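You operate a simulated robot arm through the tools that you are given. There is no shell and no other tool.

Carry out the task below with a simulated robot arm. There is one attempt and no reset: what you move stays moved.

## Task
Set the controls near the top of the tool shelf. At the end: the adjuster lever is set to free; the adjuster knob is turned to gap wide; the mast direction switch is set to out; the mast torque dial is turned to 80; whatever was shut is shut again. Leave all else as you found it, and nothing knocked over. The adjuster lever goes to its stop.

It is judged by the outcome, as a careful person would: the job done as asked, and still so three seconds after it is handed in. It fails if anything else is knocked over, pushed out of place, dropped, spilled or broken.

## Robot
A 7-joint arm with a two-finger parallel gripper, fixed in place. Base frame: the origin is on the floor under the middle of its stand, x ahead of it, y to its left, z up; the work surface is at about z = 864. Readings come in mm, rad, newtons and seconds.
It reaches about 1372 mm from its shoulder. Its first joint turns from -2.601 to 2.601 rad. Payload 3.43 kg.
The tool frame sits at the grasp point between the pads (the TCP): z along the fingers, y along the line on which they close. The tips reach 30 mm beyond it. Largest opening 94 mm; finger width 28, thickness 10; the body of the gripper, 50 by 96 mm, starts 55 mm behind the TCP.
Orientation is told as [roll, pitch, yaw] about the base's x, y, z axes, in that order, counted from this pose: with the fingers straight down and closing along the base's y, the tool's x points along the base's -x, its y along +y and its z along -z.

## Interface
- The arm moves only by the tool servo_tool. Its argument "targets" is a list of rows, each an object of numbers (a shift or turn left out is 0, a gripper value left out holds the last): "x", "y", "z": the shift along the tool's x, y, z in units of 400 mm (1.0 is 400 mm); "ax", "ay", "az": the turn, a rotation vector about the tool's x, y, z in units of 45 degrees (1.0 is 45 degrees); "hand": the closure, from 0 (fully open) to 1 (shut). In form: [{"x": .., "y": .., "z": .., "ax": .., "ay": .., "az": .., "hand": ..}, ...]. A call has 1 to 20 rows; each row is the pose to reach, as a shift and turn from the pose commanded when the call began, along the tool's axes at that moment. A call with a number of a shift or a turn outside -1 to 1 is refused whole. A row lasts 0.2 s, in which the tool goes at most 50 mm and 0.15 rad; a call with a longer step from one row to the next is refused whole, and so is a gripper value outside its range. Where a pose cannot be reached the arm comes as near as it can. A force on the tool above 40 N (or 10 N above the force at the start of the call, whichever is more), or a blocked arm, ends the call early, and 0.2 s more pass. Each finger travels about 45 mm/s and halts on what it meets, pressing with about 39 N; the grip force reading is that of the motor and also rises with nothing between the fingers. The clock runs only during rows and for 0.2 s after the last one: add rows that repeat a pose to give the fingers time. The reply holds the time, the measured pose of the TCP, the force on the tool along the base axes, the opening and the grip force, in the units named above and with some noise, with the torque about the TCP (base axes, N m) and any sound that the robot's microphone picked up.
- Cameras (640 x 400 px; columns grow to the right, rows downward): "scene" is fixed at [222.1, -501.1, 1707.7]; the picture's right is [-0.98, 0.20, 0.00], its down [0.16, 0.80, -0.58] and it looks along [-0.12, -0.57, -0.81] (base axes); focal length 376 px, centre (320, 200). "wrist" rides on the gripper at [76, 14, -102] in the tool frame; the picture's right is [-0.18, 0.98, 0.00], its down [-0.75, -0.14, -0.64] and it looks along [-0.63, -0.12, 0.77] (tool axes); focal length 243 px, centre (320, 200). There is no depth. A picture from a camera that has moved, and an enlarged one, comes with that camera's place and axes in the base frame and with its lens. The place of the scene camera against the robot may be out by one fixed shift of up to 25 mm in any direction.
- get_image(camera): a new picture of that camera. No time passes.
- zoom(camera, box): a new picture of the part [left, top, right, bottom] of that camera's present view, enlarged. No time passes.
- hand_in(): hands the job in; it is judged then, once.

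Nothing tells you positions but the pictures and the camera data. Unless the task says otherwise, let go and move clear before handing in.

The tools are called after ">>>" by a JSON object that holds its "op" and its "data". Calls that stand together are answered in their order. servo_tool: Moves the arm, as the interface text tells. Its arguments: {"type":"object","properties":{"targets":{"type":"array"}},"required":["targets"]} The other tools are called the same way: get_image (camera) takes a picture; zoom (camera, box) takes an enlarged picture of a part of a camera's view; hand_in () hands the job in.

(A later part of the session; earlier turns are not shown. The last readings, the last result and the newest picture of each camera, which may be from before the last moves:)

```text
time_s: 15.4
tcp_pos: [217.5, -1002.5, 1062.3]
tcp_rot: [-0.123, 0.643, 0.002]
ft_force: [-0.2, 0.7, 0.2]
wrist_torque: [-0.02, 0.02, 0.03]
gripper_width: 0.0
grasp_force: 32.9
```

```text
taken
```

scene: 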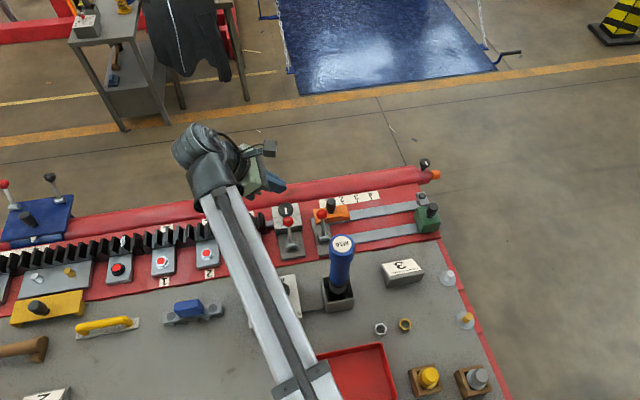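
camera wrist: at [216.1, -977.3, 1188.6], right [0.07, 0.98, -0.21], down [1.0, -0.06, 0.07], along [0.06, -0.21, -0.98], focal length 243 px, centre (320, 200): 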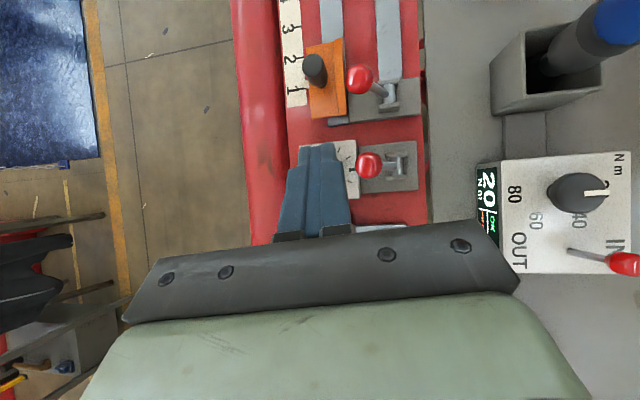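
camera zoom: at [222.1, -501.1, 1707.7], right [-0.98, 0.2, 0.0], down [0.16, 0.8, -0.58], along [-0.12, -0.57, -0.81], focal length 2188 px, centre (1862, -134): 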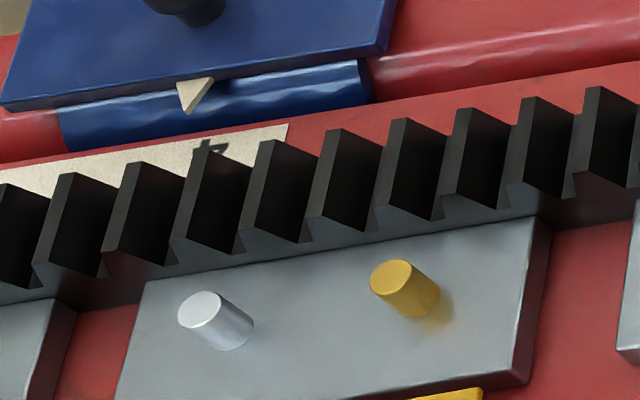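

The joint between the two rack segments, left of bolt 1, is the gap the adjuster would set, so I can watch it once the lever is free. I'll first straighten the tool, rise, and turn it so the camera looks toward -y.

>>> {"op": "servo_tool", "data": {"targets": [{"x": 0.05, "y": -0.008, "z": -0.07, "ax": -0.025, "ay": -0.14, "az": 0.008}, {"x": 0.1, "y": -0.016, "z": -0.13, "ax": -0.05, "ay": -0.28, "az": 0.017}, {"x": 0.15, "y": -0.025, "z": -0.2, "ax": -0.08, "ay": -0.43, "az": 0.026}, {"x": 0.15, "y": -0.025, "z": -0.2, "ax": -0.11, "ay": -0.6, "az": 0.036}, {"x": 0.15, "y": -0.025, "z": -0.2, "ax": -0.14, "ay": -0.76, "az": 0.046}, {"x": 0.15, "y": -0.025, "z": -0.2, "ax": -0.151, "ay": -0.817, "az": 0.05}, {"x": 0.15, "y": -0.025, "z": -0.2, "ax": -0.151, "ay": -0.817, "az": 0.05}]}}

>>> {"op": "servo_tool", "data": {"targets": [{"az": 0.18}, {"az": 0.36}, {"az": 0.54}, {"az": 0.72}, {"az": 0.9}, {"az": 1.0}]}}

>>> {"op": "servo_tool", "data": {"targets": [{"az": 0.18}, {"az": 0.36}, {"az": 0.54}, {"az": 0.72}, {"az": 0.9}, {"az": 1.0}, {"az": 1.0}]}}

```text
time_s: 17.0
tcp_pos: [218.8, -1001.6, 1163.8]
tcp_rot: [0.0, 0.0, 0.003]
ft_force: [0.3, 0.2, -0.6]
wrist_torque: [-0.02, -0.05, -0.02]
gripper_width: 0.0
grasp_force: 33.3
```

```text
time_s: 18.4
tcp_pos: [219.7, -1001.8, 1163.5]
tcp_rot: [-0.002, 0.0, -0.784]
ft_force: [-0.1, -0.5, -0.4]
wrist_torque: [0.01, 0.0, 0.01]
gripper_width: 0.0
grasp_force: 33.2
```

```text
time_s: 20.0
tcp_pos: [219.0, -1003.1, 1163.9]
tcp_rot: [-0.002, -0.001, -1.569]
ft_force: [-0.6, 0.5, 0.3]
wrist_torque: [0.02, -0.01, 0.01]
gripper_width: 0.2
grasp_force: 33.6
```

Now I'll retract toward the base so the wrist camera views the mast box from the +y side.

>>> {"op": "servo_tool", "data": {"targets": [{"x": 0.11, "y": 0.02}, {"x": 0.22, "y": 0.04}, {"x": 0.33, "y": 0.06}, {"x": 0.44, "y": 0.078}, {"x": 0.55, "y": 0.078}, {"x": 0.66, "y": 0.078, "z": 0.04}, {"x": 0.75, "y": 0.078, "z": 0.1}, {"x": 0.75, "y": 0.078, "z": 0.1}]}}

>>> {"op": "get_image", "data": {"camera": "wrist"}}

>>> {"op": "zoom", "data": {"camera": "wrist", "box": [220, 90, 420, 240]}}

```text
time_s: 21.8
tcp_pos: [247.3, -706.0, 1123.6]
tcp_rot: [-0.002, -0.001, -1.567]
ft_force: [0.1, 0.2, -1.4]
wrist_torque: [0.0, 0.03, 0.01]
gripper_width: 0.0
grasp_force: 33.3
```

```text
taken
camera wrist: at [260.9, -630.5, 1226.9], right [0.98, -0.18, 0.0], down [-0.14, -0.75, 0.64], along [-0.12, -0.63, -0.77], focal length 243 px, centre (320, 200)
```

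wrist: 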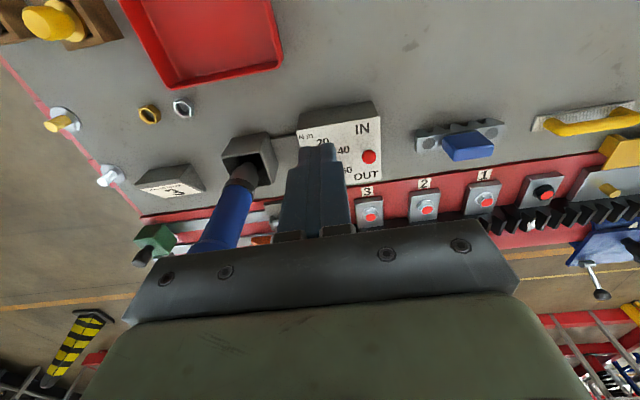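

```text
2.67 times, centred on (320, 165) of wrist
camera zoom: at [260.9, -630.5, 1226.9], right [0.98, -0.18, 0.0], down [-0.14, -0.75, 0.64], along [-0.12, -0.63, -0.77], focal length 647 px, centre (320, 293)
```

zoom: 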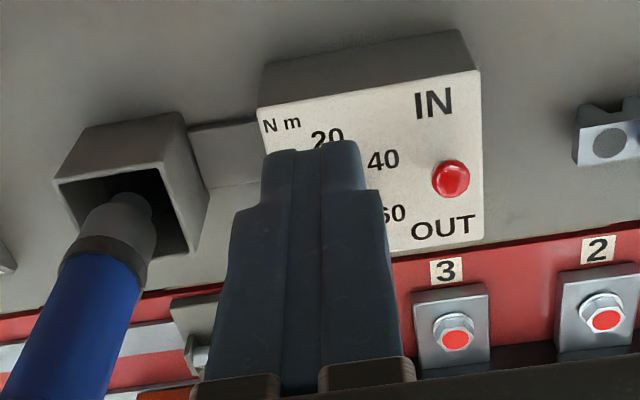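

The toggle and labels are visible; the closed fingers hide the dial. I'll open the fingers to see between them.

>>> {"op": "servo_tool", "data": {"targets": [{"hand": 0}, {"hand": 0}, {"hand": 0}, {"hand": 0}, {"hand": 0}, {"hand": 0}]}}

>>> {"op": "get_image", "data": {"camera": "wrist"}}

>>> {"op": "zoom", "data": {"camera": "wrist", "box": [220, 80, 420, 220]}}

```text
time_s: 23.2
tcp_pos: [248.0, -704.4, 1123.5]
tcp_rot: [-0.002, 0.001, -1.569]
ft_force: [-0.7, -0.6, 1.2]
wrist_torque: [0.04, 0.01, -0.03]
gripper_width: 94.0
grasp_force: 0.1
```

```text
taken
camera wrist: at [260.8, -630.6, 1226.9], right [0.98, -0.18, 0.0], down [-0.14, -0.75, 0.64], along [-0.12, -0.63, -0.77], focal length 243 px, centre (320, 200)
```

wrist: 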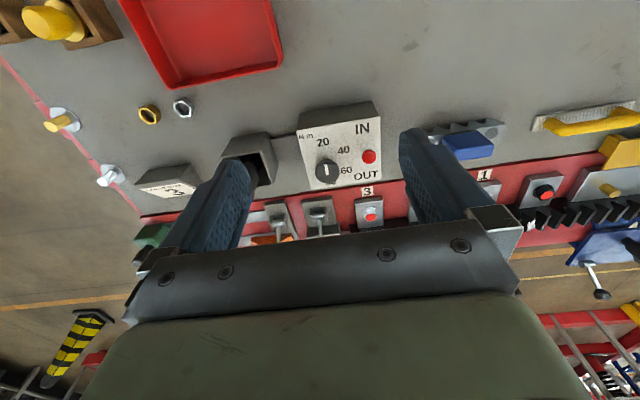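

```text
2.86 times, centred on (320, 150) of wrist
camera zoom: at [260.8, -630.6, 1226.9], right [0.98, -0.18, 0.0], down [-0.14, -0.75, 0.64], along [-0.12, -0.63, -0.77], focal length 693 px, centre (320, 343)
```

zoom: 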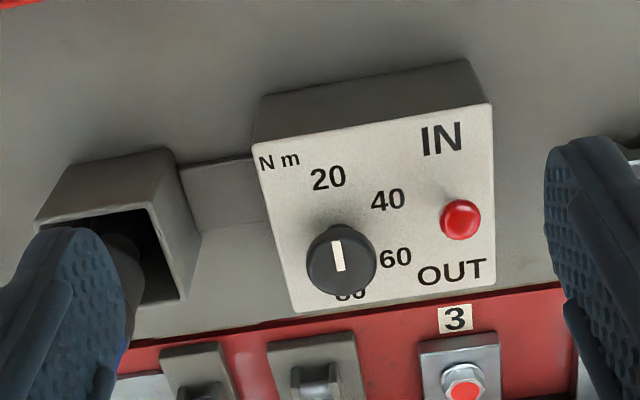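

The dial points at 20 (+y side) and 80 is on the opposite (-y) side, passing 40 and 60 via +x; the toggle ball is near (292, -790, 962), leaning to IN. I'll move in above the dial for a closer measurement.

>>> {"op": "servo_tool", "data": {"targets": [{"x": -0.1, "y": -0.02, "z": 0.0}, {"x": -0.2, "y": -0.03, "z": 0.05}, {"x": -0.265, "y": -0.03, "z": 0.12}, {"x": -0.265, "y": -0.03, "z": 0.2}, {"x": -0.265, "y": -0.03, "z": 0.2}]}}

>>> {"op": "get_image", "data": {"camera": "wrist"}}

>>> {"op": "zoom", "data": {"camera": "wrist", "box": [240, 50, 440, 200]}}

>>> {"op": "zoom", "data": {"camera": "scene", "box": [200, 150, 440, 340]}}

```text
time_s: 24.4
tcp_pos: [237.9, -809.8, 1042.5]
tcp_rot: [-0.004, -0.003, -1.567]
ft_force: [-0.4, 0.9, 0.1]
wrist_torque: [0.02, 0.03, 0.01]
gripper_width: 94.3
grasp_force: 0.0
```

```text
taken
camera wrist: at [250.5, -735.0, 1145.6], right [0.98, -0.18, 0.0], down [-0.14, -0.75, 0.64], along [-0.12, -0.63, -0.77], focal length 243 px, centre (320, 200)
```

wrist: 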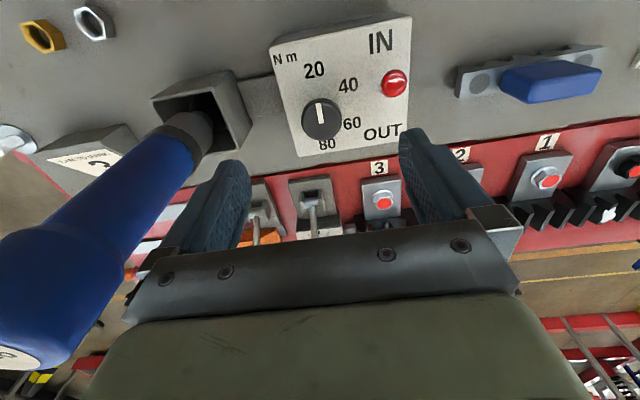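

```text
2.67 times, centred on (340, 125) of wrist
camera zoom: at [250.5, -735.0, 1145.6], right [0.98, -0.18, 0.0], down [-0.14, -0.75, 0.64], along [-0.12, -0.63, -0.77], focal length 647 px, centre (267, 400)
```

zoom: 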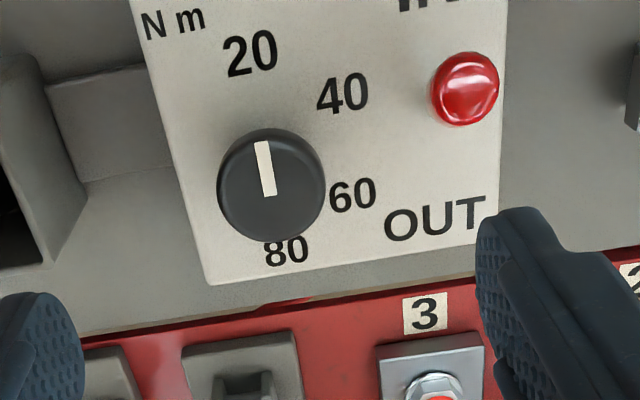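

```text
2.11 times, centred on (320, 245) of scene
camera zoom: at [222.1, -501.1, 1707.7], right [-0.98, 0.2, 0.0], down [0.16, 0.8, -0.58], along [-0.12, -0.57, -0.81], focal length 792 px, centre (320, 105)
```

zoom: 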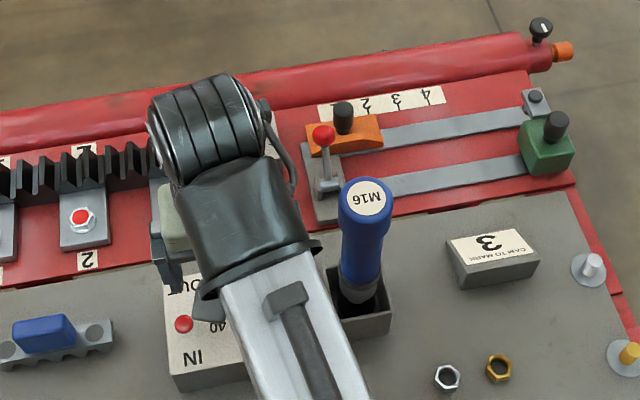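

The dial centre is about (236, -813, 945) and the toggle ball about (292, -790, 962). First the toggle: I'll close the fingers, come down on its +y side, and push it toward -y (OUT).

>>> {"op": "servo_tool", "data": {"targets": [{"x": 0.07, "y": 0.07, "hand": 1}, {"x": 0.15, "y": 0.135, "hand": 1}, {"x": 0.15, "y": 0.135, "hand": 1}, {"x": 0.15, "y": 0.135, "hand": 1}, {"x": 0.15, "y": 0.135, "hand": 1}, {"x": 0.15, "y": 0.135, "hand": 1}, {"x": 0.15, "y": 0.135, "z": 0.08, "hand": 1}, {"x": 0.15, "y": 0.135, "z": 0.14, "hand": 1}, {"x": 0.15, "y": 0.135, "z": 0.14, "hand": 1}]}}

>>> {"op": "get_image", "data": {"camera": "wrist"}}

>>> {"op": "zoom", "data": {"camera": "scene", "box": [220, 240, 340, 340]}}

```text
time_s: 26.4
tcp_pos: [288.5, -748.0, 986.9]
tcp_rot: [-0.002, -0.003, -1.569]
ft_force: [-0.3, 1.0, 0.8]
wrist_torque: [0.01, 0.0, -0.03]
gripper_width: 0.2
grasp_force: 32.9
```

```text
taken
camera wrist: at [301.8, -673.3, 1090.6], right [0.98, -0.18, 0.0], down [-0.14, -0.75, 0.64], along [-0.12, -0.63, -0.77], focal length 243 px, centre (320, 200)
```

wrist: 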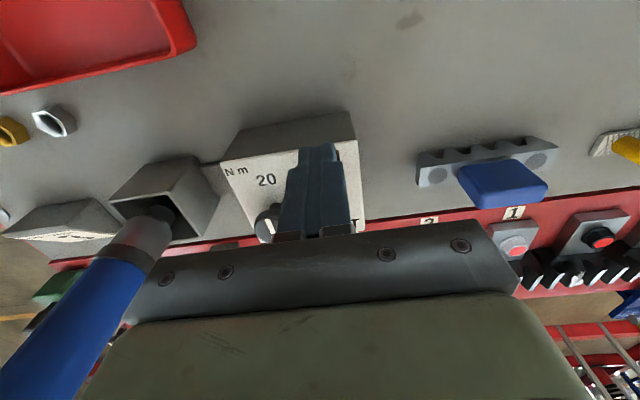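

```text
4.00 times, centred on (280, 290) of scene
camera zoom: at [222.1, -501.1, 1707.7], right [-0.98, 0.2, 0.0], down [0.16, 0.8, -0.58], along [-0.12, -0.57, -0.81], focal length 1504 px, centre (480, -160)
```

zoom: 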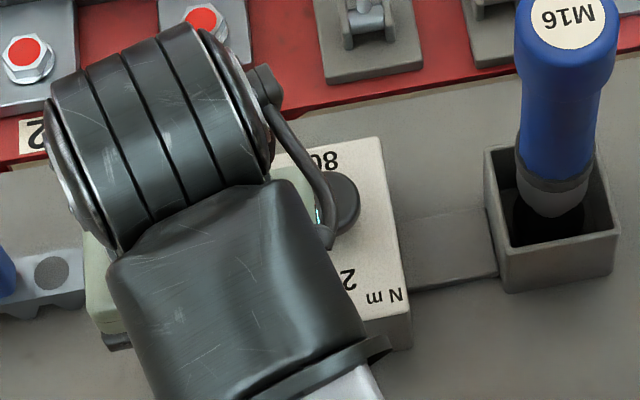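

The fingertips are beside the toggle on its +y side. I'll lower slightly and push toward -y in small steps.

>>> {"op": "servo_tool", "data": {"targets": [{"y": 0.006, "z": 0.018}, {"x": -0.02, "y": 0.006, "z": 0.018}, {"x": -0.04, "y": 0.006, "z": 0.018}, {"x": -0.06, "y": 0.006, "z": 0.018}, {"x": -0.08, "y": 0.006, "z": 0.018}, {"x": -0.095, "y": 0.006, "z": 0.018}, {"x": -0.105, "y": 0.006, "z": 0.018}]}}

>>> {"op": "zoom", "data": {"camera": "wrist", "box": [220, 100, 420, 240]}}

```text
time_s: 28.0
tcp_pos: [292.6, -791.2, 979.5]
tcp_rot: [-0.002, -0.002, -1.569]
ft_force: [0.1, -0.6, 1.1]
wrist_torque: [0.02, 0.02, 0.01]
gripper_width: 0.0
grasp_force: 32.4
```

```text
2.86 times, centred on (320, 170) of wrist
camera zoom: at [306.4, -716.0, 1083.3], right [0.98, -0.18, 0.0], down [-0.14, -0.75, 0.64], along [-0.12, -0.63, -0.77], focal length 693 px, centre (320, 286)
```

zoom: 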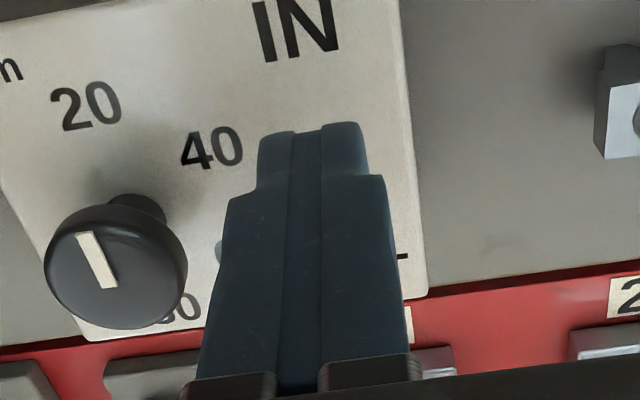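

No force remains, so the toggle has probably swung over. I'll back away and up to check it.

>>> {"op": "servo_tool", "data": {"targets": [{"x": 0.06}, {"x": 0.12, "z": -0.03}, {"x": 0.16, "z": -0.1}, {"x": 0.16, "z": -0.16, "hand": 0}, {"x": 0.16, "z": -0.16, "hand": 0}, {"x": 0.16, "z": -0.16, "hand": 0}, {"x": 0.16, "z": -0.16, "hand": 0}, {"x": 0.16, "z": -0.16, "hand": 0}, {"x": 0.16, "z": -0.16, "hand": 0}]}}

>>> {"op": "get_image", "data": {"camera": "wrist"}}

>>> {"op": "zoom", "data": {"camera": "wrist", "box": [210, 80, 410, 220]}}

```text
time_s: 30.0
tcp_pos: [293.5, -726.3, 1044.6]
tcp_rot: [-0.003, -0.002, -1.568]
ft_force: [-0.4, 0.5, 0.3]
wrist_torque: [0.02, 0.0, 0.01]
gripper_width: 94.0
grasp_force: 0.1
```

```text
taken
camera wrist: at [307.5, -652.2, 1147.5], right [0.98, -0.18, 0.0], down [-0.14, -0.75, 0.64], along [-0.12, -0.63, -0.77], focal length 243 px, centre (320, 200)
```

wrist: 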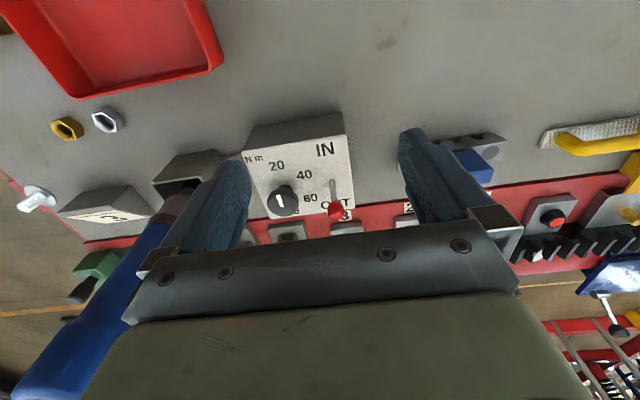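

```text
2.86 times, centred on (310, 150) of wrist
camera zoom: at [307.5, -652.2, 1147.5], right [0.98, -0.18, 0.0], down [-0.14, -0.75, 0.64], along [-0.12, -0.63, -0.77], focal length 693 px, centre (349, 343)
```

zoom: 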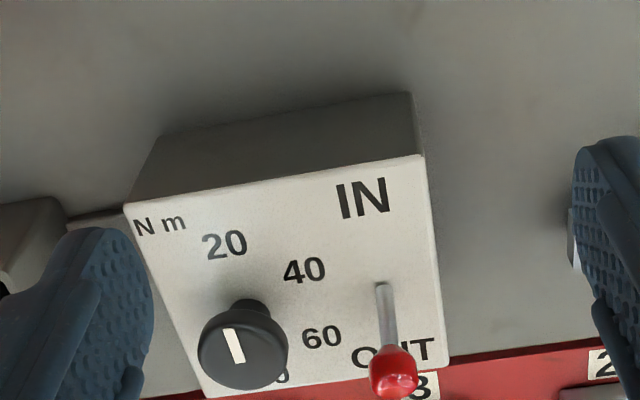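

The toggle now leans to OUT. Next is the dial (head top ≈ 946, box top ≈ 925): I'll place the open gripper above it, turned 45° so it can rotate clockwise from 20 toward 80.

>>> {"op": "servo_tool", "data": {"targets": [{"x": -0.04, "y": -0.03, "az": -0.18, "hand": 0.36}, {"x": -0.08, "y": -0.06, "az": -0.36, "hand": 0.36}, {"x": -0.12, "y": -0.09, "az": -0.54, "hand": 0.36}, {"x": -0.16, "y": -0.12, "az": -0.72, "hand": 0.36}, {"x": -0.2, "y": -0.1425, "az": -0.9, "hand": 0.36}, {"x": -0.2145, "y": -0.1425, "az": -1.0, "hand": 0.36}, {"x": -0.2145, "y": -0.1425, "az": -1.0, "hand": 0.36}]}}

>>> {"op": "get_image", "data": {"camera": "wrist"}}

>>> {"op": "zoom", "data": {"camera": "scene", "box": [200, 150, 440, 340]}}

```text
time_s: 31.6
tcp_pos: [235.0, -808.7, 1043.7]
tcp_rot: [-0.001, 0.0, -0.78]
ft_force: [0.0, -0.9, 0.0]
wrist_torque: [0.0, 0.02, -0.01]
gripper_width: 60.3
grasp_force: 0.0
```

```text
taken
camera wrist: at [190.6, -748.2, 1146.6], right [0.82, 0.57, 0.0], down [0.44, -0.63, 0.64], along [0.36, -0.53, -0.77], focal length 243 px, centre (320, 200)
```

wrist: 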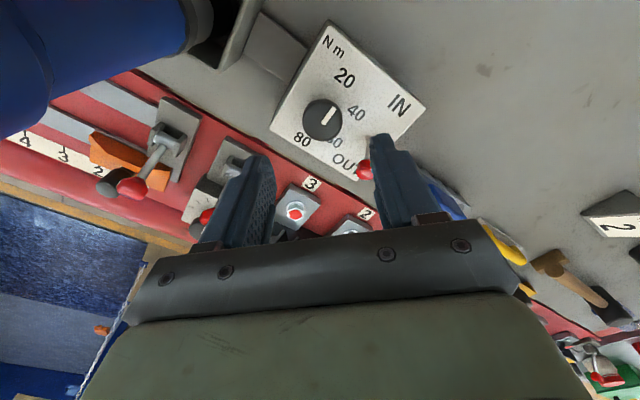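

```text
2.11 times, centred on (320, 245) of scene
camera zoom: at [222.1, -501.1, 1707.7], right [-0.98, 0.2, 0.0], down [0.16, 0.8, -0.58], along [-0.12, -0.57, -0.81], focal length 792 px, centre (320, 105)
```

zoom: 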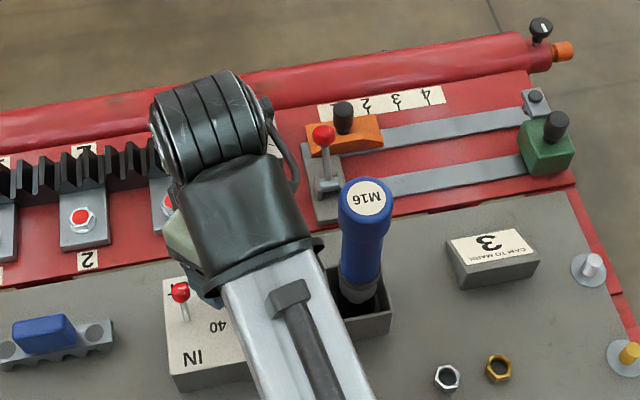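

>>> {"op": "zoom", "data": {"camera": "wrist", "box": [270, 70, 370, 150]}}

```text
5.00 times, centred on (320, 110) of wrist
camera zoom: at [190.6, -748.2, 1146.6], right [0.82, 0.57, 0.0], down [0.44, -0.63, 0.64], along [0.36, -0.53, -0.77], focal length 1213 px, centre (320, 650)
```

zoom: 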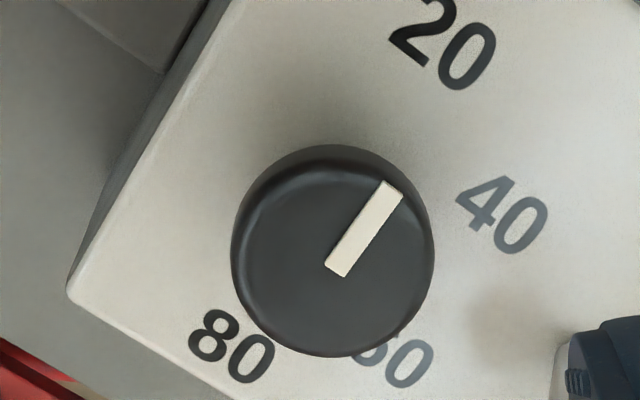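

The gripper is nearly centred over the dial. I'll make a small correction, descend so the tips reach about 930, and close on the knob.

>>> {"op": "servo_tool", "data": {"targets": [{"x": -0.0103, "y": -0.0014, "z": 0.07}, {"x": -0.0103, "y": -0.0014, "z": 0.14}, {"x": -0.0103, "y": -0.0014, "z": 0.19}, {"x": -0.0103, "y": -0.0014, "z": 0.21}, {"x": -0.0103, "y": -0.0014, "z": 0.21}, {"x": -0.0103, "y": -0.0014, "z": 0.21, "hand": 1}, {"x": -0.0103, "y": -0.0014, "z": 0.21, "hand": 1}, {"x": -0.0103, "y": -0.0014, "z": 0.21, "hand": 1}, {"x": -0.0103, "y": -0.0014, "z": 0.21, "hand": 1}]}}

>>> {"op": "get_image", "data": {"camera": "wrist"}}

```text
time_s: 33.6
tcp_pos: [239.4, -814.0, 961.1]
tcp_rot: [0.0, 0.0, -0.781]
ft_force: [7.3, 8.6, -2.7]
wrist_torque: [0.09, -0.29, -0.02]
gripper_width: 33.3
grasp_force: 45.5
```

```text
taken
camera wrist: at [195.5, -751.2, 1064.0], right [0.82, 0.57, 0.0], down [0.44, -0.63, 0.64], along [0.36, -0.53, -0.77], focal length 243 px, centre (320, 200)
```

wrist: 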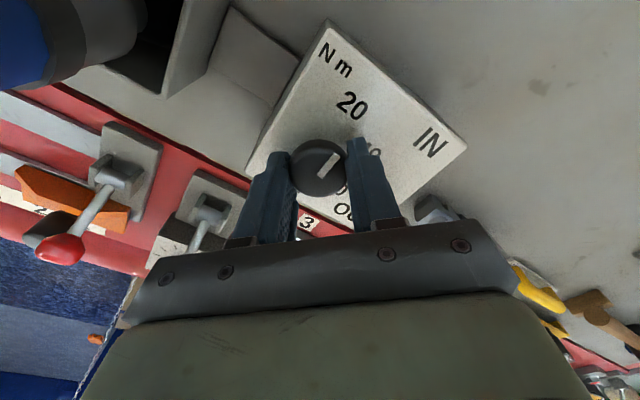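

The dial is gripped (33 mm). I'll ease the small side load and rotate 45° clockwise.

>>> {"op": "servo_tool", "data": {"targets": [{"y": 0.004}, {"y": 0.004, "az": 0.17}, {"y": 0.004, "az": 0.34}, {"y": 0.004, "az": 0.5}, {"y": 0.004, "az": 0.67}, {"y": 0.004, "az": 0.84}, {"y": 0.004, "az": 1.0}, {"y": 0.004, "az": 1.0}]}}

>>> {"op": "get_image", "data": {"camera": "wrist"}}

```text
time_s: 35.4
tcp_pos: [237.1, -813.4, 960.8]
tcp_rot: [-0.003, -0.001, -1.571]
ft_force: [-21.0, 2.2, 12.8]
wrist_torque: [0.97, 0.5, 0.07]
gripper_width: 33.6
grasp_force: 45.0
```

```text
taken
camera wrist: at [252.0, -739.5, 1063.8], right [0.98, -0.18, 0.0], down [-0.14, -0.75, 0.64], along [-0.12, -0.63, -0.76], focal length 243 px, centre (320, 200)
```

wrist: 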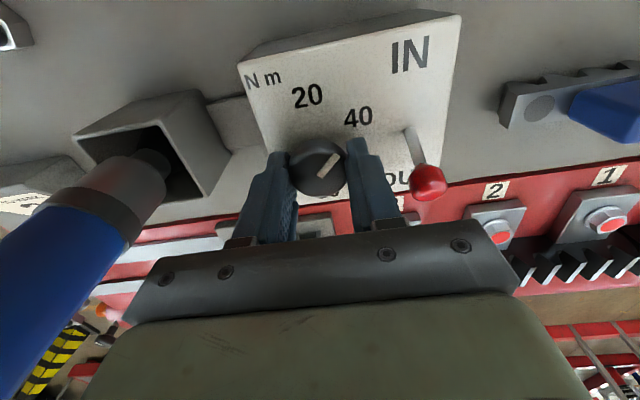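

The dial turned with the gripper. I'll ease off the side load and continue another 45°.

>>> {"op": "servo_tool", "data": {"targets": [{"y": -0.005, "x": 0.002}, {"y": -0.005, "x": 0.002, "az": 0.17}, {"y": -0.005, "x": 0.002, "az": 0.34}, {"y": -0.005, "x": 0.002, "az": 0.5}, {"y": -0.005, "x": 0.002, "az": 0.67}, {"y": -0.005, "x": 0.002, "az": 0.84}, {"y": -0.005, "x": 0.002, "az": 1.0}, {"y": -0.005, "x": 0.002, "az": 1.0}]}}

>>> {"op": "get_image", "data": {"camera": "wrist"}}

```text
time_s: 37.2
tcp_pos: [234.6, -813.3, 962.2]
tcp_rot: [-0.003, -0.006, -2.355]
ft_force: [-28.5, -7.7, 11.8]
wrist_torque: [0.66, -0.2, 0.04]
gripper_width: 33.4
grasp_force: 44.4
```

```text
taken
camera wrist: at [299.7, -771.1, 1063.5], right [0.56, -0.83, 0.0], down [-0.63, -0.43, 0.65], along [-0.53, -0.36, -0.76], focal length 243 px, centre (320, 200)
```

wrist: 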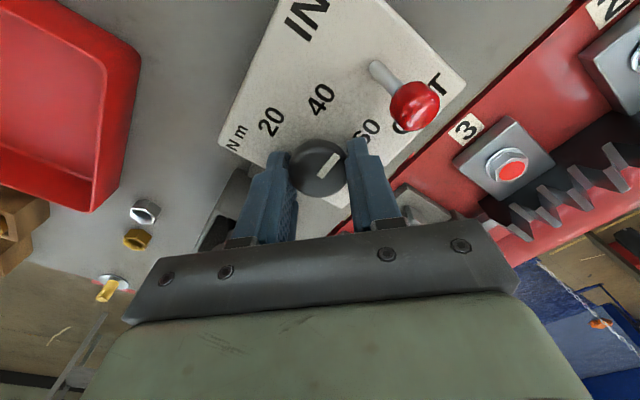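

The dial has now turned 90°. I'll release, lift, and turn back for a second grip.

>>> {"op": "servo_tool", "data": {"targets": [{"hand": 0.4}, {"hand": 0.4}, {"hand": 0.4}, {"z": -0.04, "hand": 0.4}, {"z": -0.12, "hand": 0.4}, {"z": -0.2, "hand": 0.4}, {"z": -0.2, "hand": 0.4}]}}

>>> {"op": "get_image", "data": {"camera": "wrist"}}

>>> {"op": "zoom", "data": {"camera": "wrist", "box": [270, 70, 370, 150]}}

```text
time_s: 38.8
tcp_pos: [237.3, -814.0, 1040.4]
tcp_rot: [-0.001, -0.001, -2.353]
ft_force: [-0.2, 0.2, 0.4]
wrist_torque: [0.0, -0.02, 0.01]
gripper_width: 56.5
grasp_force: 0.0
```

```text
taken
camera wrist: at [300.0, -771.3, 1143.2], right [0.57, -0.82, 0.0], down [-0.63, -0.43, 0.64], along [-0.53, -0.36, -0.77], focal length 243 px, centre (320, 200)
```

wrist: 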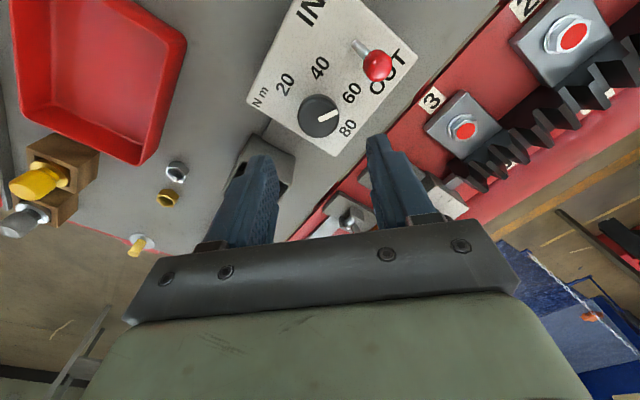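

```text
5.00 times, centred on (320, 110) of wrist
camera zoom: at [300.0, -771.3, 1143.2], right [0.57, -0.82, 0.0], down [-0.63, -0.43, 0.64], along [-0.53, -0.36, -0.77], focal length 1213 px, centre (320, 650)
```

zoom: 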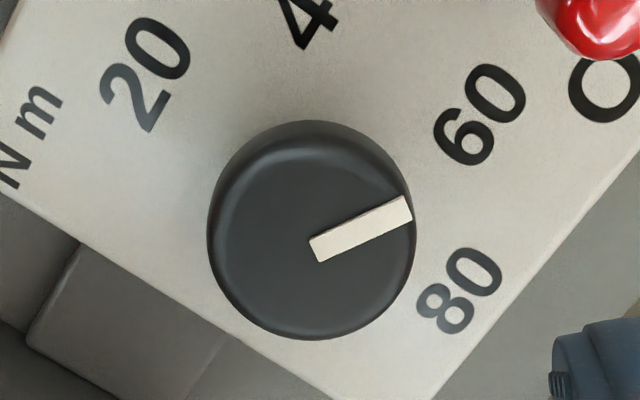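

On release the knob clicked to the 60 detent, so it has 60° detents and needs one more clockwise step to 80. I'll turn the gripper back to yaw -90° and descend for a second grip.

>>> {"op": "servo_tool", "data": {"targets": [{"az": -0.18, "hand": 0.48}, {"az": -0.36, "hand": 0.48}, {"x": 0.003, "y": -0.004, "az": -0.54, "hand": 0.48}, {"x": 0.003, "y": -0.004, "az": -0.72, "hand": 0.48}, {"x": 0.003, "y": -0.004, "az": -0.9, "hand": 0.48}, {"x": 0.003, "y": -0.004, "az": -1.0, "hand": 0.48}, {"x": 0.003, "y": -0.004, "az": -1.0, "hand": 0.48}, {"x": 0.003, "y": -0.004, "z": 0.1, "az": -1.0, "hand": 0.48}, {"x": 0.003, "y": -0.004, "z": 0.17, "az": -1.0, "hand": 0.48}, {"x": 0.003, "y": -0.004, "z": 0.2, "az": -1.0, "hand": 0.48}, {"x": 0.003, "y": -0.004, "z": 0.2, "az": -1.0, "hand": 0.48}]}}

>>> {"op": "get_image", "data": {"camera": "wrist"}}

```text
time_s: 41.2
tcp_pos: [238.3, -810.5, 960.2]
tcp_rot: [-0.003, -0.001, -1.568]
ft_force: [-0.1, -0.3, 0.3]
wrist_torque: [0.03, 0.01, -0.01]
gripper_width: 48.7
grasp_force: 0.1
```

```text
taken
camera wrist: at [252.2, -737.6, 1062.1], right [0.98, -0.18, 0.0], down [-0.14, -0.75, 0.64], along [-0.12, -0.63, -0.77], focal length 243 px, centre (320, 200)
```

wrist: 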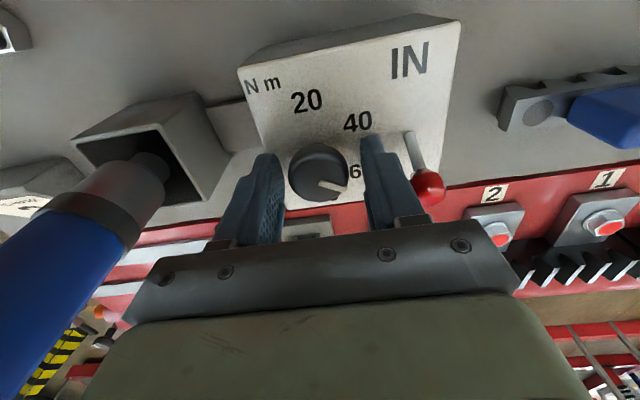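

The knob sits between the fingers, slightly off to the left. I'll correct by 2 mm, close, and rotate clockwise about 58°.

>>> {"op": "servo_tool", "data": {"targets": [{"y": -0.005}, {"y": -0.005, "hand": 1}, {"y": -0.005, "hand": 1}, {"y": -0.005, "hand": 1}, {"y": -0.005, "hand": 1}, {"y": -0.005, "az": 0.17, "hand": 1}, {"y": -0.005, "az": 0.34, "hand": 1}, {"y": -0.005, "az": 0.5, "hand": 1}, {"y": -0.005, "az": 0.67, "hand": 1}, {"y": -0.005, "az": 0.84, "hand": 1}, {"y": -0.005, "az": 1.0, "hand": 1}]}}

>>> {"op": "servo_tool", "data": {"targets": [{"az": 0.15, "hand": 1}, {"az": 0.3, "hand": 1}, {"az": 0.3, "hand": 1}]}}

>>> {"op": "get_image", "data": {"camera": "wrist"}}

```text
time_s: 43.6
tcp_pos: [236.4, -812.4, 960.6]
tcp_rot: [0.0, -0.001, -2.356]
ft_force: [19.5, -8.7, -2.6]
wrist_torque: [-0.03, -0.32, -0.04]
gripper_width: 33.3
grasp_force: 44.8
```

```text
time_s: 44.4
tcp_pos: [237.5, -812.9, 960.6]
tcp_rot: [0.0, -0.002, -2.589]
ft_force: [25.4, -7.8, 1.5]
wrist_torque: [-0.52, 0.32, -0.02]
gripper_width: 33.0
grasp_force: 44.6
```

```text
taken
camera wrist: at [308.8, -785.4, 1062.9], right [0.36, -0.93, 0.0], down [-0.72, -0.27, 0.64], along [-0.6, -0.23, -0.77], focal length 243 px, centre (320, 200)
```

wrist: 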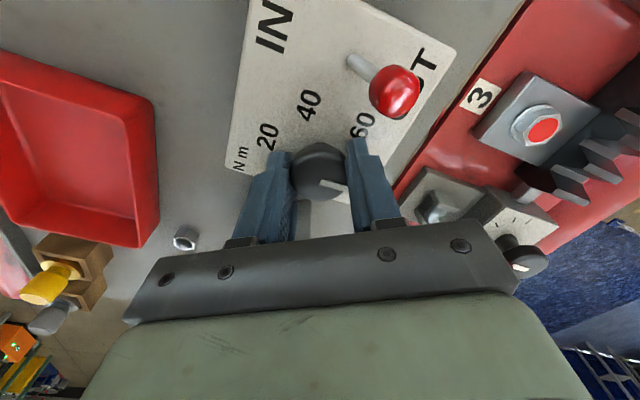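

Now I'll open, lift clear and look at the dial and display.

>>> {"op": "servo_tool", "data": {"targets": [{"hand": 0.45}, {"hand": 0.45}, {"hand": 0.45}, {"z": -0.04, "hand": 0.45}, {"z": -0.12, "hand": 0.45}, {"z": -0.2, "hand": 0.45}, {"z": -0.22, "hand": 0.45}]}}

>>> {"op": "get_image", "data": {"camera": "wrist"}}

>>> {"op": "zoom", "data": {"camera": "wrist", "box": [260, 40, 400, 150]}}

```text
time_s: 46.0
tcp_pos: [234.8, -812.6, 1047.2]
tcp_rot: [0.001, -0.001, -2.589]
ft_force: [0.1, 0.2, -0.9]
wrist_torque: [0.0, -0.01, 0.0]
gripper_width: 51.7
grasp_force: 0.2
```

```text
taken
camera wrist: at [307.5, -785.7, 1150.9], right [0.36, -0.93, 0.0], down [-0.71, -0.28, 0.64], along [-0.6, -0.23, -0.77], focal length 243 px, centre (320, 200)
```

wrist: 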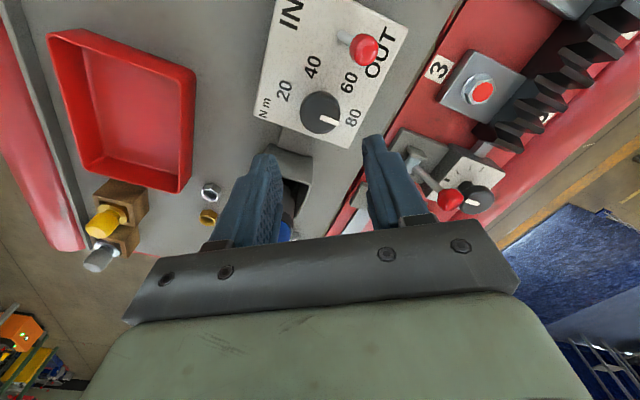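

```text
3.64 times, centred on (330, 95) of wrist
camera zoom: at [307.5, -785.7, 1150.9], right [0.36, -0.93, 0.0], down [-0.71, -0.28, 0.64], along [-0.6, -0.23, -0.77], focal length 882 px, centre (284, 582)
```

zoom: 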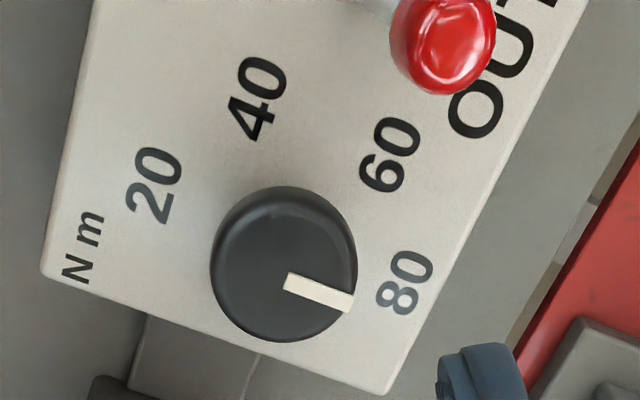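

The dial now points at 80. Next the adjuster lever: I'll move above lever 1 (ball near (211, -979, 930)) while turning the gripper to close along x, and check the arm's clearance from the M16 driver.

>>> {"op": "servo_tool", "data": {"targets": [{"x": 0.0, "y": 0.0, "z": -0.03, "az": -0.17, "hand": 0.45}, {"x": -0.04, "y": 0.05, "z": -0.04, "az": -0.34, "hand": 0.45}, {"x": -0.1, "y": 0.12, "z": -0.04, "az": -0.5, "hand": 0.45}, {"x": -0.17, "y": 0.19, "z": -0.04, "az": -0.67, "hand": 0.45}, {"x": -0.23, "y": 0.26, "z": -0.04, "az": -0.84, "hand": 0.45}, {"x": -0.26, "y": 0.307, "z": -0.04, "az": -1.0, "hand": 0.45}, {"x": -0.26, "y": 0.307, "z": -0.04, "az": -1.0, "hand": 0.45}]}}

>>> {"op": "servo_tool", "data": {"targets": [{"az": -0.15}, {"az": -0.296}, {"az": -0.296}]}}

>>> {"op": "get_image", "data": {"camera": "wrist"}}

>>> {"op": "get_image", "data": {"camera": "scene"}}

```text
time_s: 47.6
tcp_pos: [210.1, -971.2, 1064.8]
tcp_rot: [-0.002, 0.0, -1.801]
ft_force: [0.3, 0.6, 0.0]
wrist_torque: [-0.01, 0.0, 0.02]
gripper_width: 51.7
grasp_force: 0.0
```

```text
time_s: 48.4
tcp_pos: [212.3, -971.0, 1064.3]
tcp_rot: [-0.001, -0.002, -1.57]
ft_force: [0.4, 1.0, 0.6]
wrist_torque: [0.0, -0.02, 0.0]
gripper_width: 51.8
grasp_force: 0.1
```

```text
taken
camera wrist: at [225.3, -895.8, 1167.9], right [0.98, -0.18, 0.0], down [-0.14, -0.75, 0.64], along [-0.12, -0.63, -0.77], focal length 243 px, centre (320, 200)
```

wrist: 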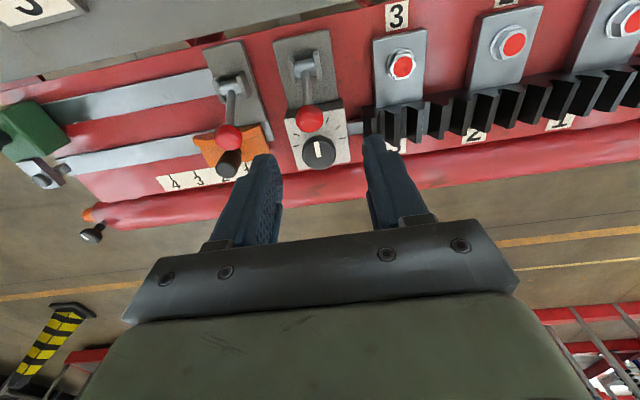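

```text
taken
```

scene: 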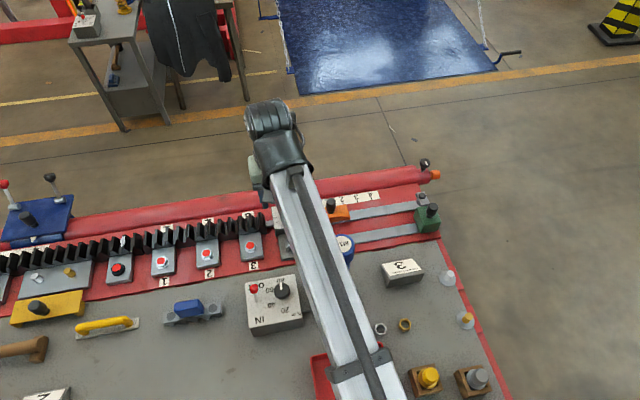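

The dial pointer faces -y (80) in the scene view too. The forearm now passes close above the M16 driver, so I won't descend vertically here; I'll measure the lever precisely first.

>>> {"op": "zoom", "data": {"camera": "wrist", "box": [240, 20, 380, 180]}}

>>> {"op": "zoom", "data": {"camera": "scene", "box": [220, 90, 420, 400]}}

```text
2.50 times, centred on (310, 100) of wrist
camera zoom: at [225.3, -895.8, 1167.9], right [0.98, -0.18, 0.0], down [-0.14, -0.75, 0.64], along [-0.12, -0.63, -0.77], focal length 606 px, centre (345, 450)
```

zoom: 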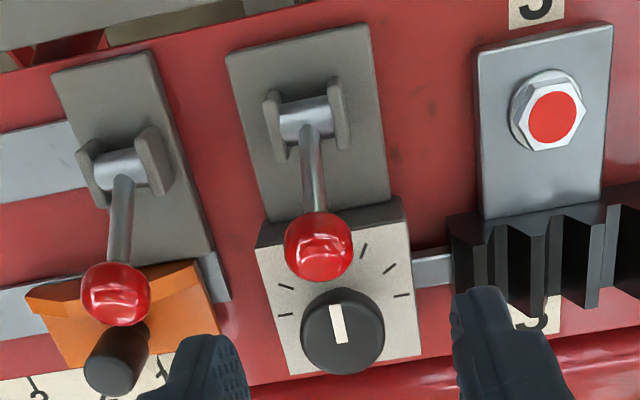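

```text
1.29 times, centred on (320, 245) of scene
camera zoom: at [222.1, -501.1, 1707.7], right [-0.98, 0.2, 0.0], down [0.16, 0.8, -0.58], along [-0.12, -0.57, -0.81], focal length 485 px, centre (320, 142)
```

zoom: 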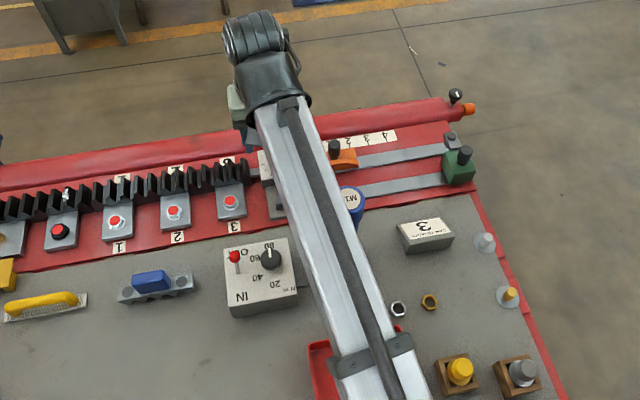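

I've re-measured: lever 1 ball ≈ (198.5, -979, 946), pivot ≈ (197.5, -948, 887), knob top ≈ (198, -1027, 931). I'll close the fingers, tilt the tool 25° so the forearm clears the driver, and go behind the ball on its -y side, still high.

>>> {"op": "servo_tool", "data": {"targets": [{"x": -0.03, "y": 0.0, "ax": 0.15, "hand": 1}, {"x": -0.06, "y": 0.0, "ax": 0.3, "hand": 1}, {"x": -0.1, "y": 0.0, "ax": 0.45, "hand": 1}, {"x": -0.115, "y": 0.0, "ax": 0.556, "hand": 1}, {"x": -0.115, "y": 0.0, "ax": 0.556, "hand": 1}, {"x": -0.115, "y": 0.0, "ax": 0.556, "hand": 1}]}}

>>> {"op": "get_image", "data": {"camera": "wrist"}}

>>> {"op": "get_image", "data": {"camera": "scene"}}

```text
time_s: 49.8
tcp_pos: [212.4, -1016.0, 1064.9]
tcp_rot: [-0.437, -0.002, -1.571]
ft_force: [0.6, 0.7, 0.4]
wrist_torque: [0.0, 0.03, -0.01]
gripper_width: 0.0
grasp_force: 33.5
```

```text
taken
camera wrist: at [268.2, -942.2, 1152.1], right [0.89, -0.18, -0.42], down [0.14, -0.75, 0.64], along [-0.43, -0.63, -0.64], focal length 243 px, centre (320, 200)
```

wrist: 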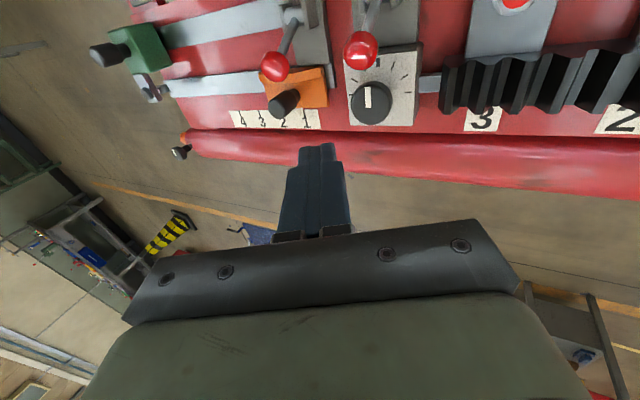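

```text
taken
```

scene: 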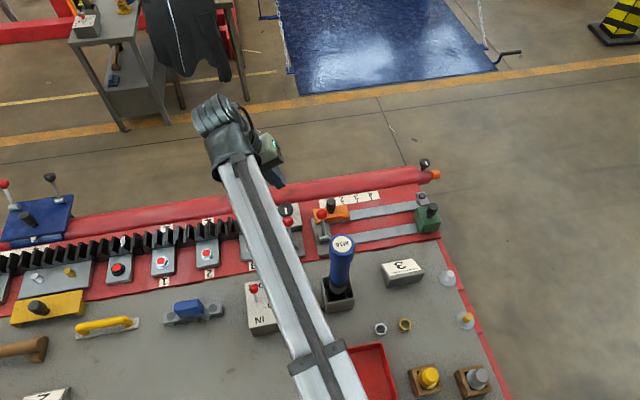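

The forearm is clear of the driver in the scene view. I'll descend behind the ball in two stages.

>>> {"op": "servo_tool", "data": {"targets": [{"y": 0.02, "z": 0.05}, {"y": 0.045, "z": 0.105}, {"y": 0.07, "z": 0.16}, {"y": 0.07, "z": 0.16}]}}

>>> {"op": "get_image", "data": {"camera": "wrist"}}

>>> {"op": "zoom", "data": {"camera": "scene", "box": [240, 150, 360, 250]}}

```text
time_s: 50.8
tcp_pos: [209.7, -1016.9, 995.3]
tcp_rot: [-0.436, 0.0, -1.57]
ft_force: [0.9, -0.1, -0.4]
wrist_torque: [0.0, -0.01, 0.03]
gripper_width: 0.0
grasp_force: 33.3
```

```text
taken
camera wrist: at [266.1, -942.7, 1083.1], right [0.89, -0.18, -0.42], down [0.14, -0.75, 0.64], along [-0.43, -0.63, -0.64], focal length 243 px, centre (320, 200)
```

wrist: 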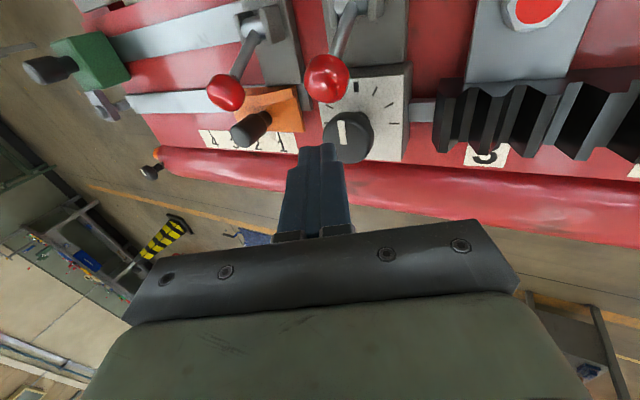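

```text
4.00 times, centred on (300, 200) of scene
camera zoom: at [222.1, -501.1, 1707.7], right [-0.98, 0.2, 0.0], down [0.16, 0.8, -0.58], along [-0.12, -0.57, -0.81], focal length 1504 px, centre (400, 200)
```

zoom: 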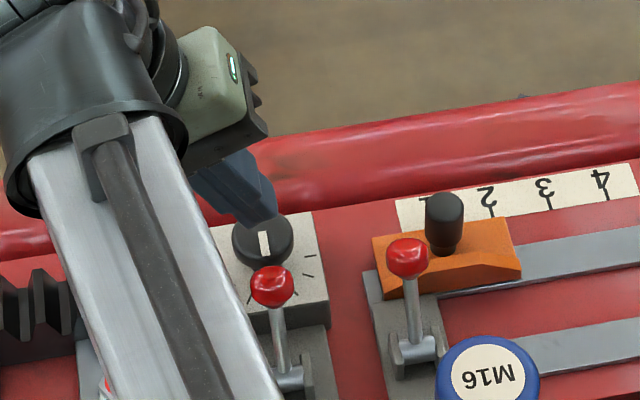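

The tips are just above and behind the ball as planned. I'll lower the last 25 mm and push the ball toward +y in small steps; the force limit will stop it at the lever's stop.

>>> {"op": "servo_tool", "data": {"targets": [{"y": 0.013, "z": 0.03}, {"y": 0.0263, "z": 0.0564}, {"x": 0.02, "y": 0.0263, "z": 0.0564}, {"x": 0.035, "y": 0.0263, "z": 0.0564}, {"x": 0.05, "y": 0.0263, "z": 0.0564}, {"x": 0.065, "y": 0.0263, "z": 0.0564}, {"x": 0.08, "y": 0.0263, "z": 0.0564}, {"x": 0.09, "y": 0.0263, "z": 0.0564}]}}

>>> {"op": "get_image", "data": {"camera": "wrist"}}

>>> {"op": "zoom", "data": {"camera": "scene", "box": [240, 150, 360, 250]}}

```text
time_s: 52.6
tcp_pos: [209.7, -981.0, 970.0]
tcp_rot: [-0.438, -0.002, -1.57]
ft_force: [0.2, -1.3, 0.3]
wrist_torque: [-0.02, 0.0, -0.01]
gripper_width: 0.0
grasp_force: 33.0
```

```text
taken
camera wrist: at [264.8, -906.8, 1057.5], right [0.89, -0.18, -0.42], down [0.14, -0.75, 0.64], along [-0.43, -0.63, -0.64], focal length 243 px, centre (320, 200)
```

wrist: 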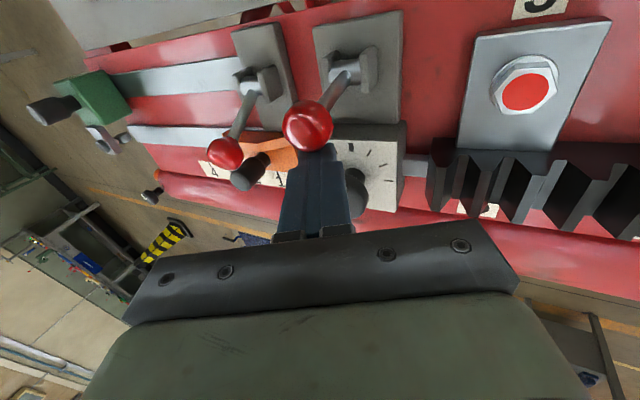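

```text
4.00 times, centred on (300, 200) of scene
camera zoom: at [222.1, -501.1, 1707.7], right [-0.98, 0.2, 0.0], down [0.16, 0.8, -0.58], along [-0.12, -0.57, -0.81], focal length 1504 px, centre (400, 200)
```

zoom: 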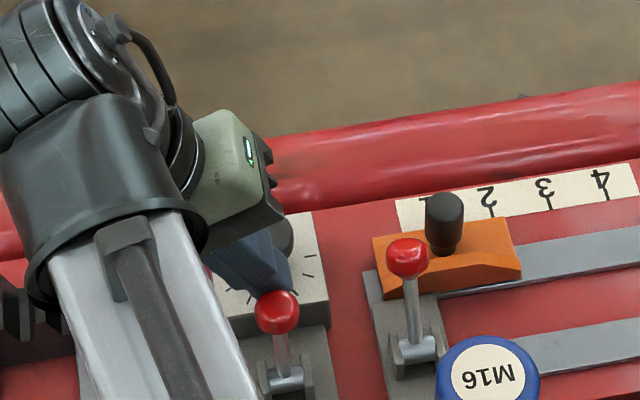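

The lever moves easily and is now about upright. I'll continue to push slowly to its stop.

>>> {"op": "servo_tool", "data": {"targets": [{"x": 0.012}, {"x": 0.024}, {"x": 0.036}, {"x": 0.048}, {"x": 0.06}, {"x": 0.07}, {"x": 0.08}, {"x": 0.088}]}}

>>> {"op": "zoom", "data": {"camera": "scene", "box": [240, 150, 360, 250]}}

>>> {"op": "get_image", "data": {"camera": "wrist"}}

```text
time_s: 54.4
tcp_pos: [209.9, -943.9, 969.2]
tcp_rot: [-0.438, -0.001, -1.57]
ft_force: [0.3, 0.1, -0.7]
wrist_torque: [-0.02, 0.0, -0.02]
gripper_width: 0.0
grasp_force: 33.0
```

```text
4.00 times, centred on (300, 200) of scene
camera zoom: at [222.1, -501.1, 1707.7], right [-0.98, 0.2, 0.0], down [0.16, 0.8, -0.58], along [-0.12, -0.57, -0.81], focal length 1504 px, centre (400, 200)
```

zoom: 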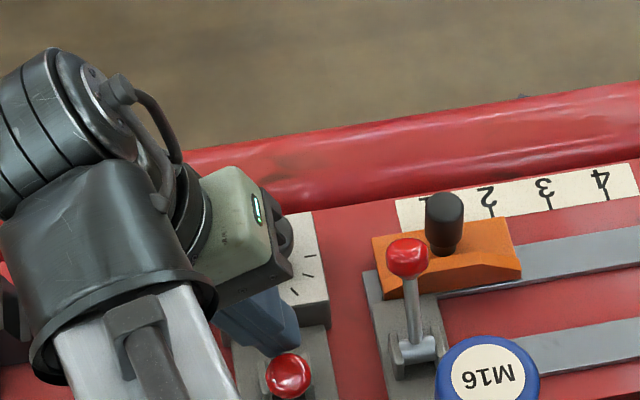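

```text
taken
camera wrist: at [265.9, -869.8, 1057.1], right [0.89, -0.18, -0.42], down [0.14, -0.75, 0.64], along [-0.43, -0.63, -0.64], focal length 243 px, centre (320, 200)
```

wrist: 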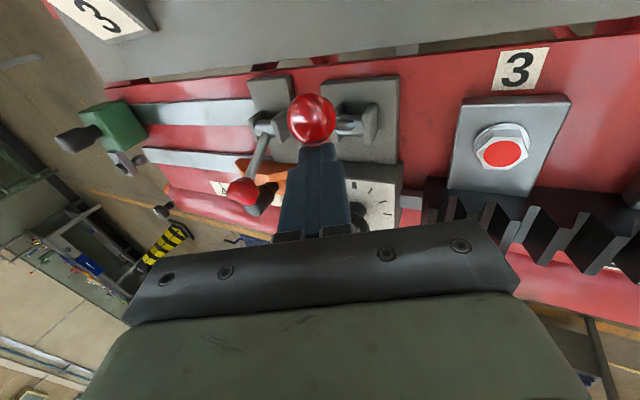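

Still no force, so the stop isn't reached. I'll lower slightly to stay on the ball and push further in small steps.

>>> {"op": "servo_tool", "data": {"targets": [{"x": 0.0, "y": 0.0085, "z": 0.018}, {"x": 0.01, "y": 0.0085, "z": 0.018}, {"x": 0.02, "y": 0.0085, "z": 0.018}, {"x": 0.03, "y": 0.0085, "z": 0.018}, {"x": 0.04, "y": 0.0085, "z": 0.018}]}}

>>> {"op": "zoom", "data": {"camera": "scene", "box": [240, 170, 360, 270]}}

>>> {"op": "get_image", "data": {"camera": "wrist"}}

```text
time_s: 55.3
tcp_pos: [211.5, -942.3, 961.9]
tcp_rot: [-0.439, -0.015, -1.565]
ft_force: [0.3, -10.3, -2.8]
wrist_torque: [-0.17, 0.03, 0.04]
gripper_width: 0.0
grasp_force: 33.1
stopped in row 4: the force on the tool passed its limit at 44 N (the readings are from after the stop); the commanded pose is now the measured one
```

```text
4.00 times, centred on (300, 220) of scene
camera zoom: at [222.1, -501.1, 1707.7], right [-0.98, 0.2, 0.0], down [0.16, 0.8, -0.58], along [-0.12, -0.57, -0.81], focal length 1504 px, centre (400, 120)
```

zoom: 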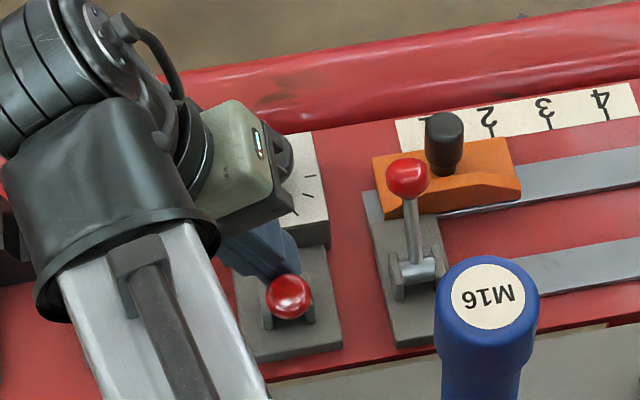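

```text
taken
camera wrist: at [266.0, -866.3, 1048.6], right [0.89, -0.19, -0.41], down [0.15, -0.74, 0.65], along [-0.43, -0.64, -0.63], focal length 243 px, centre (320, 200)
```

wrist: 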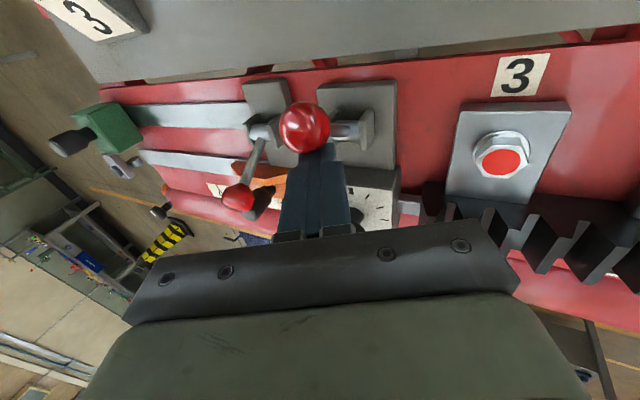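

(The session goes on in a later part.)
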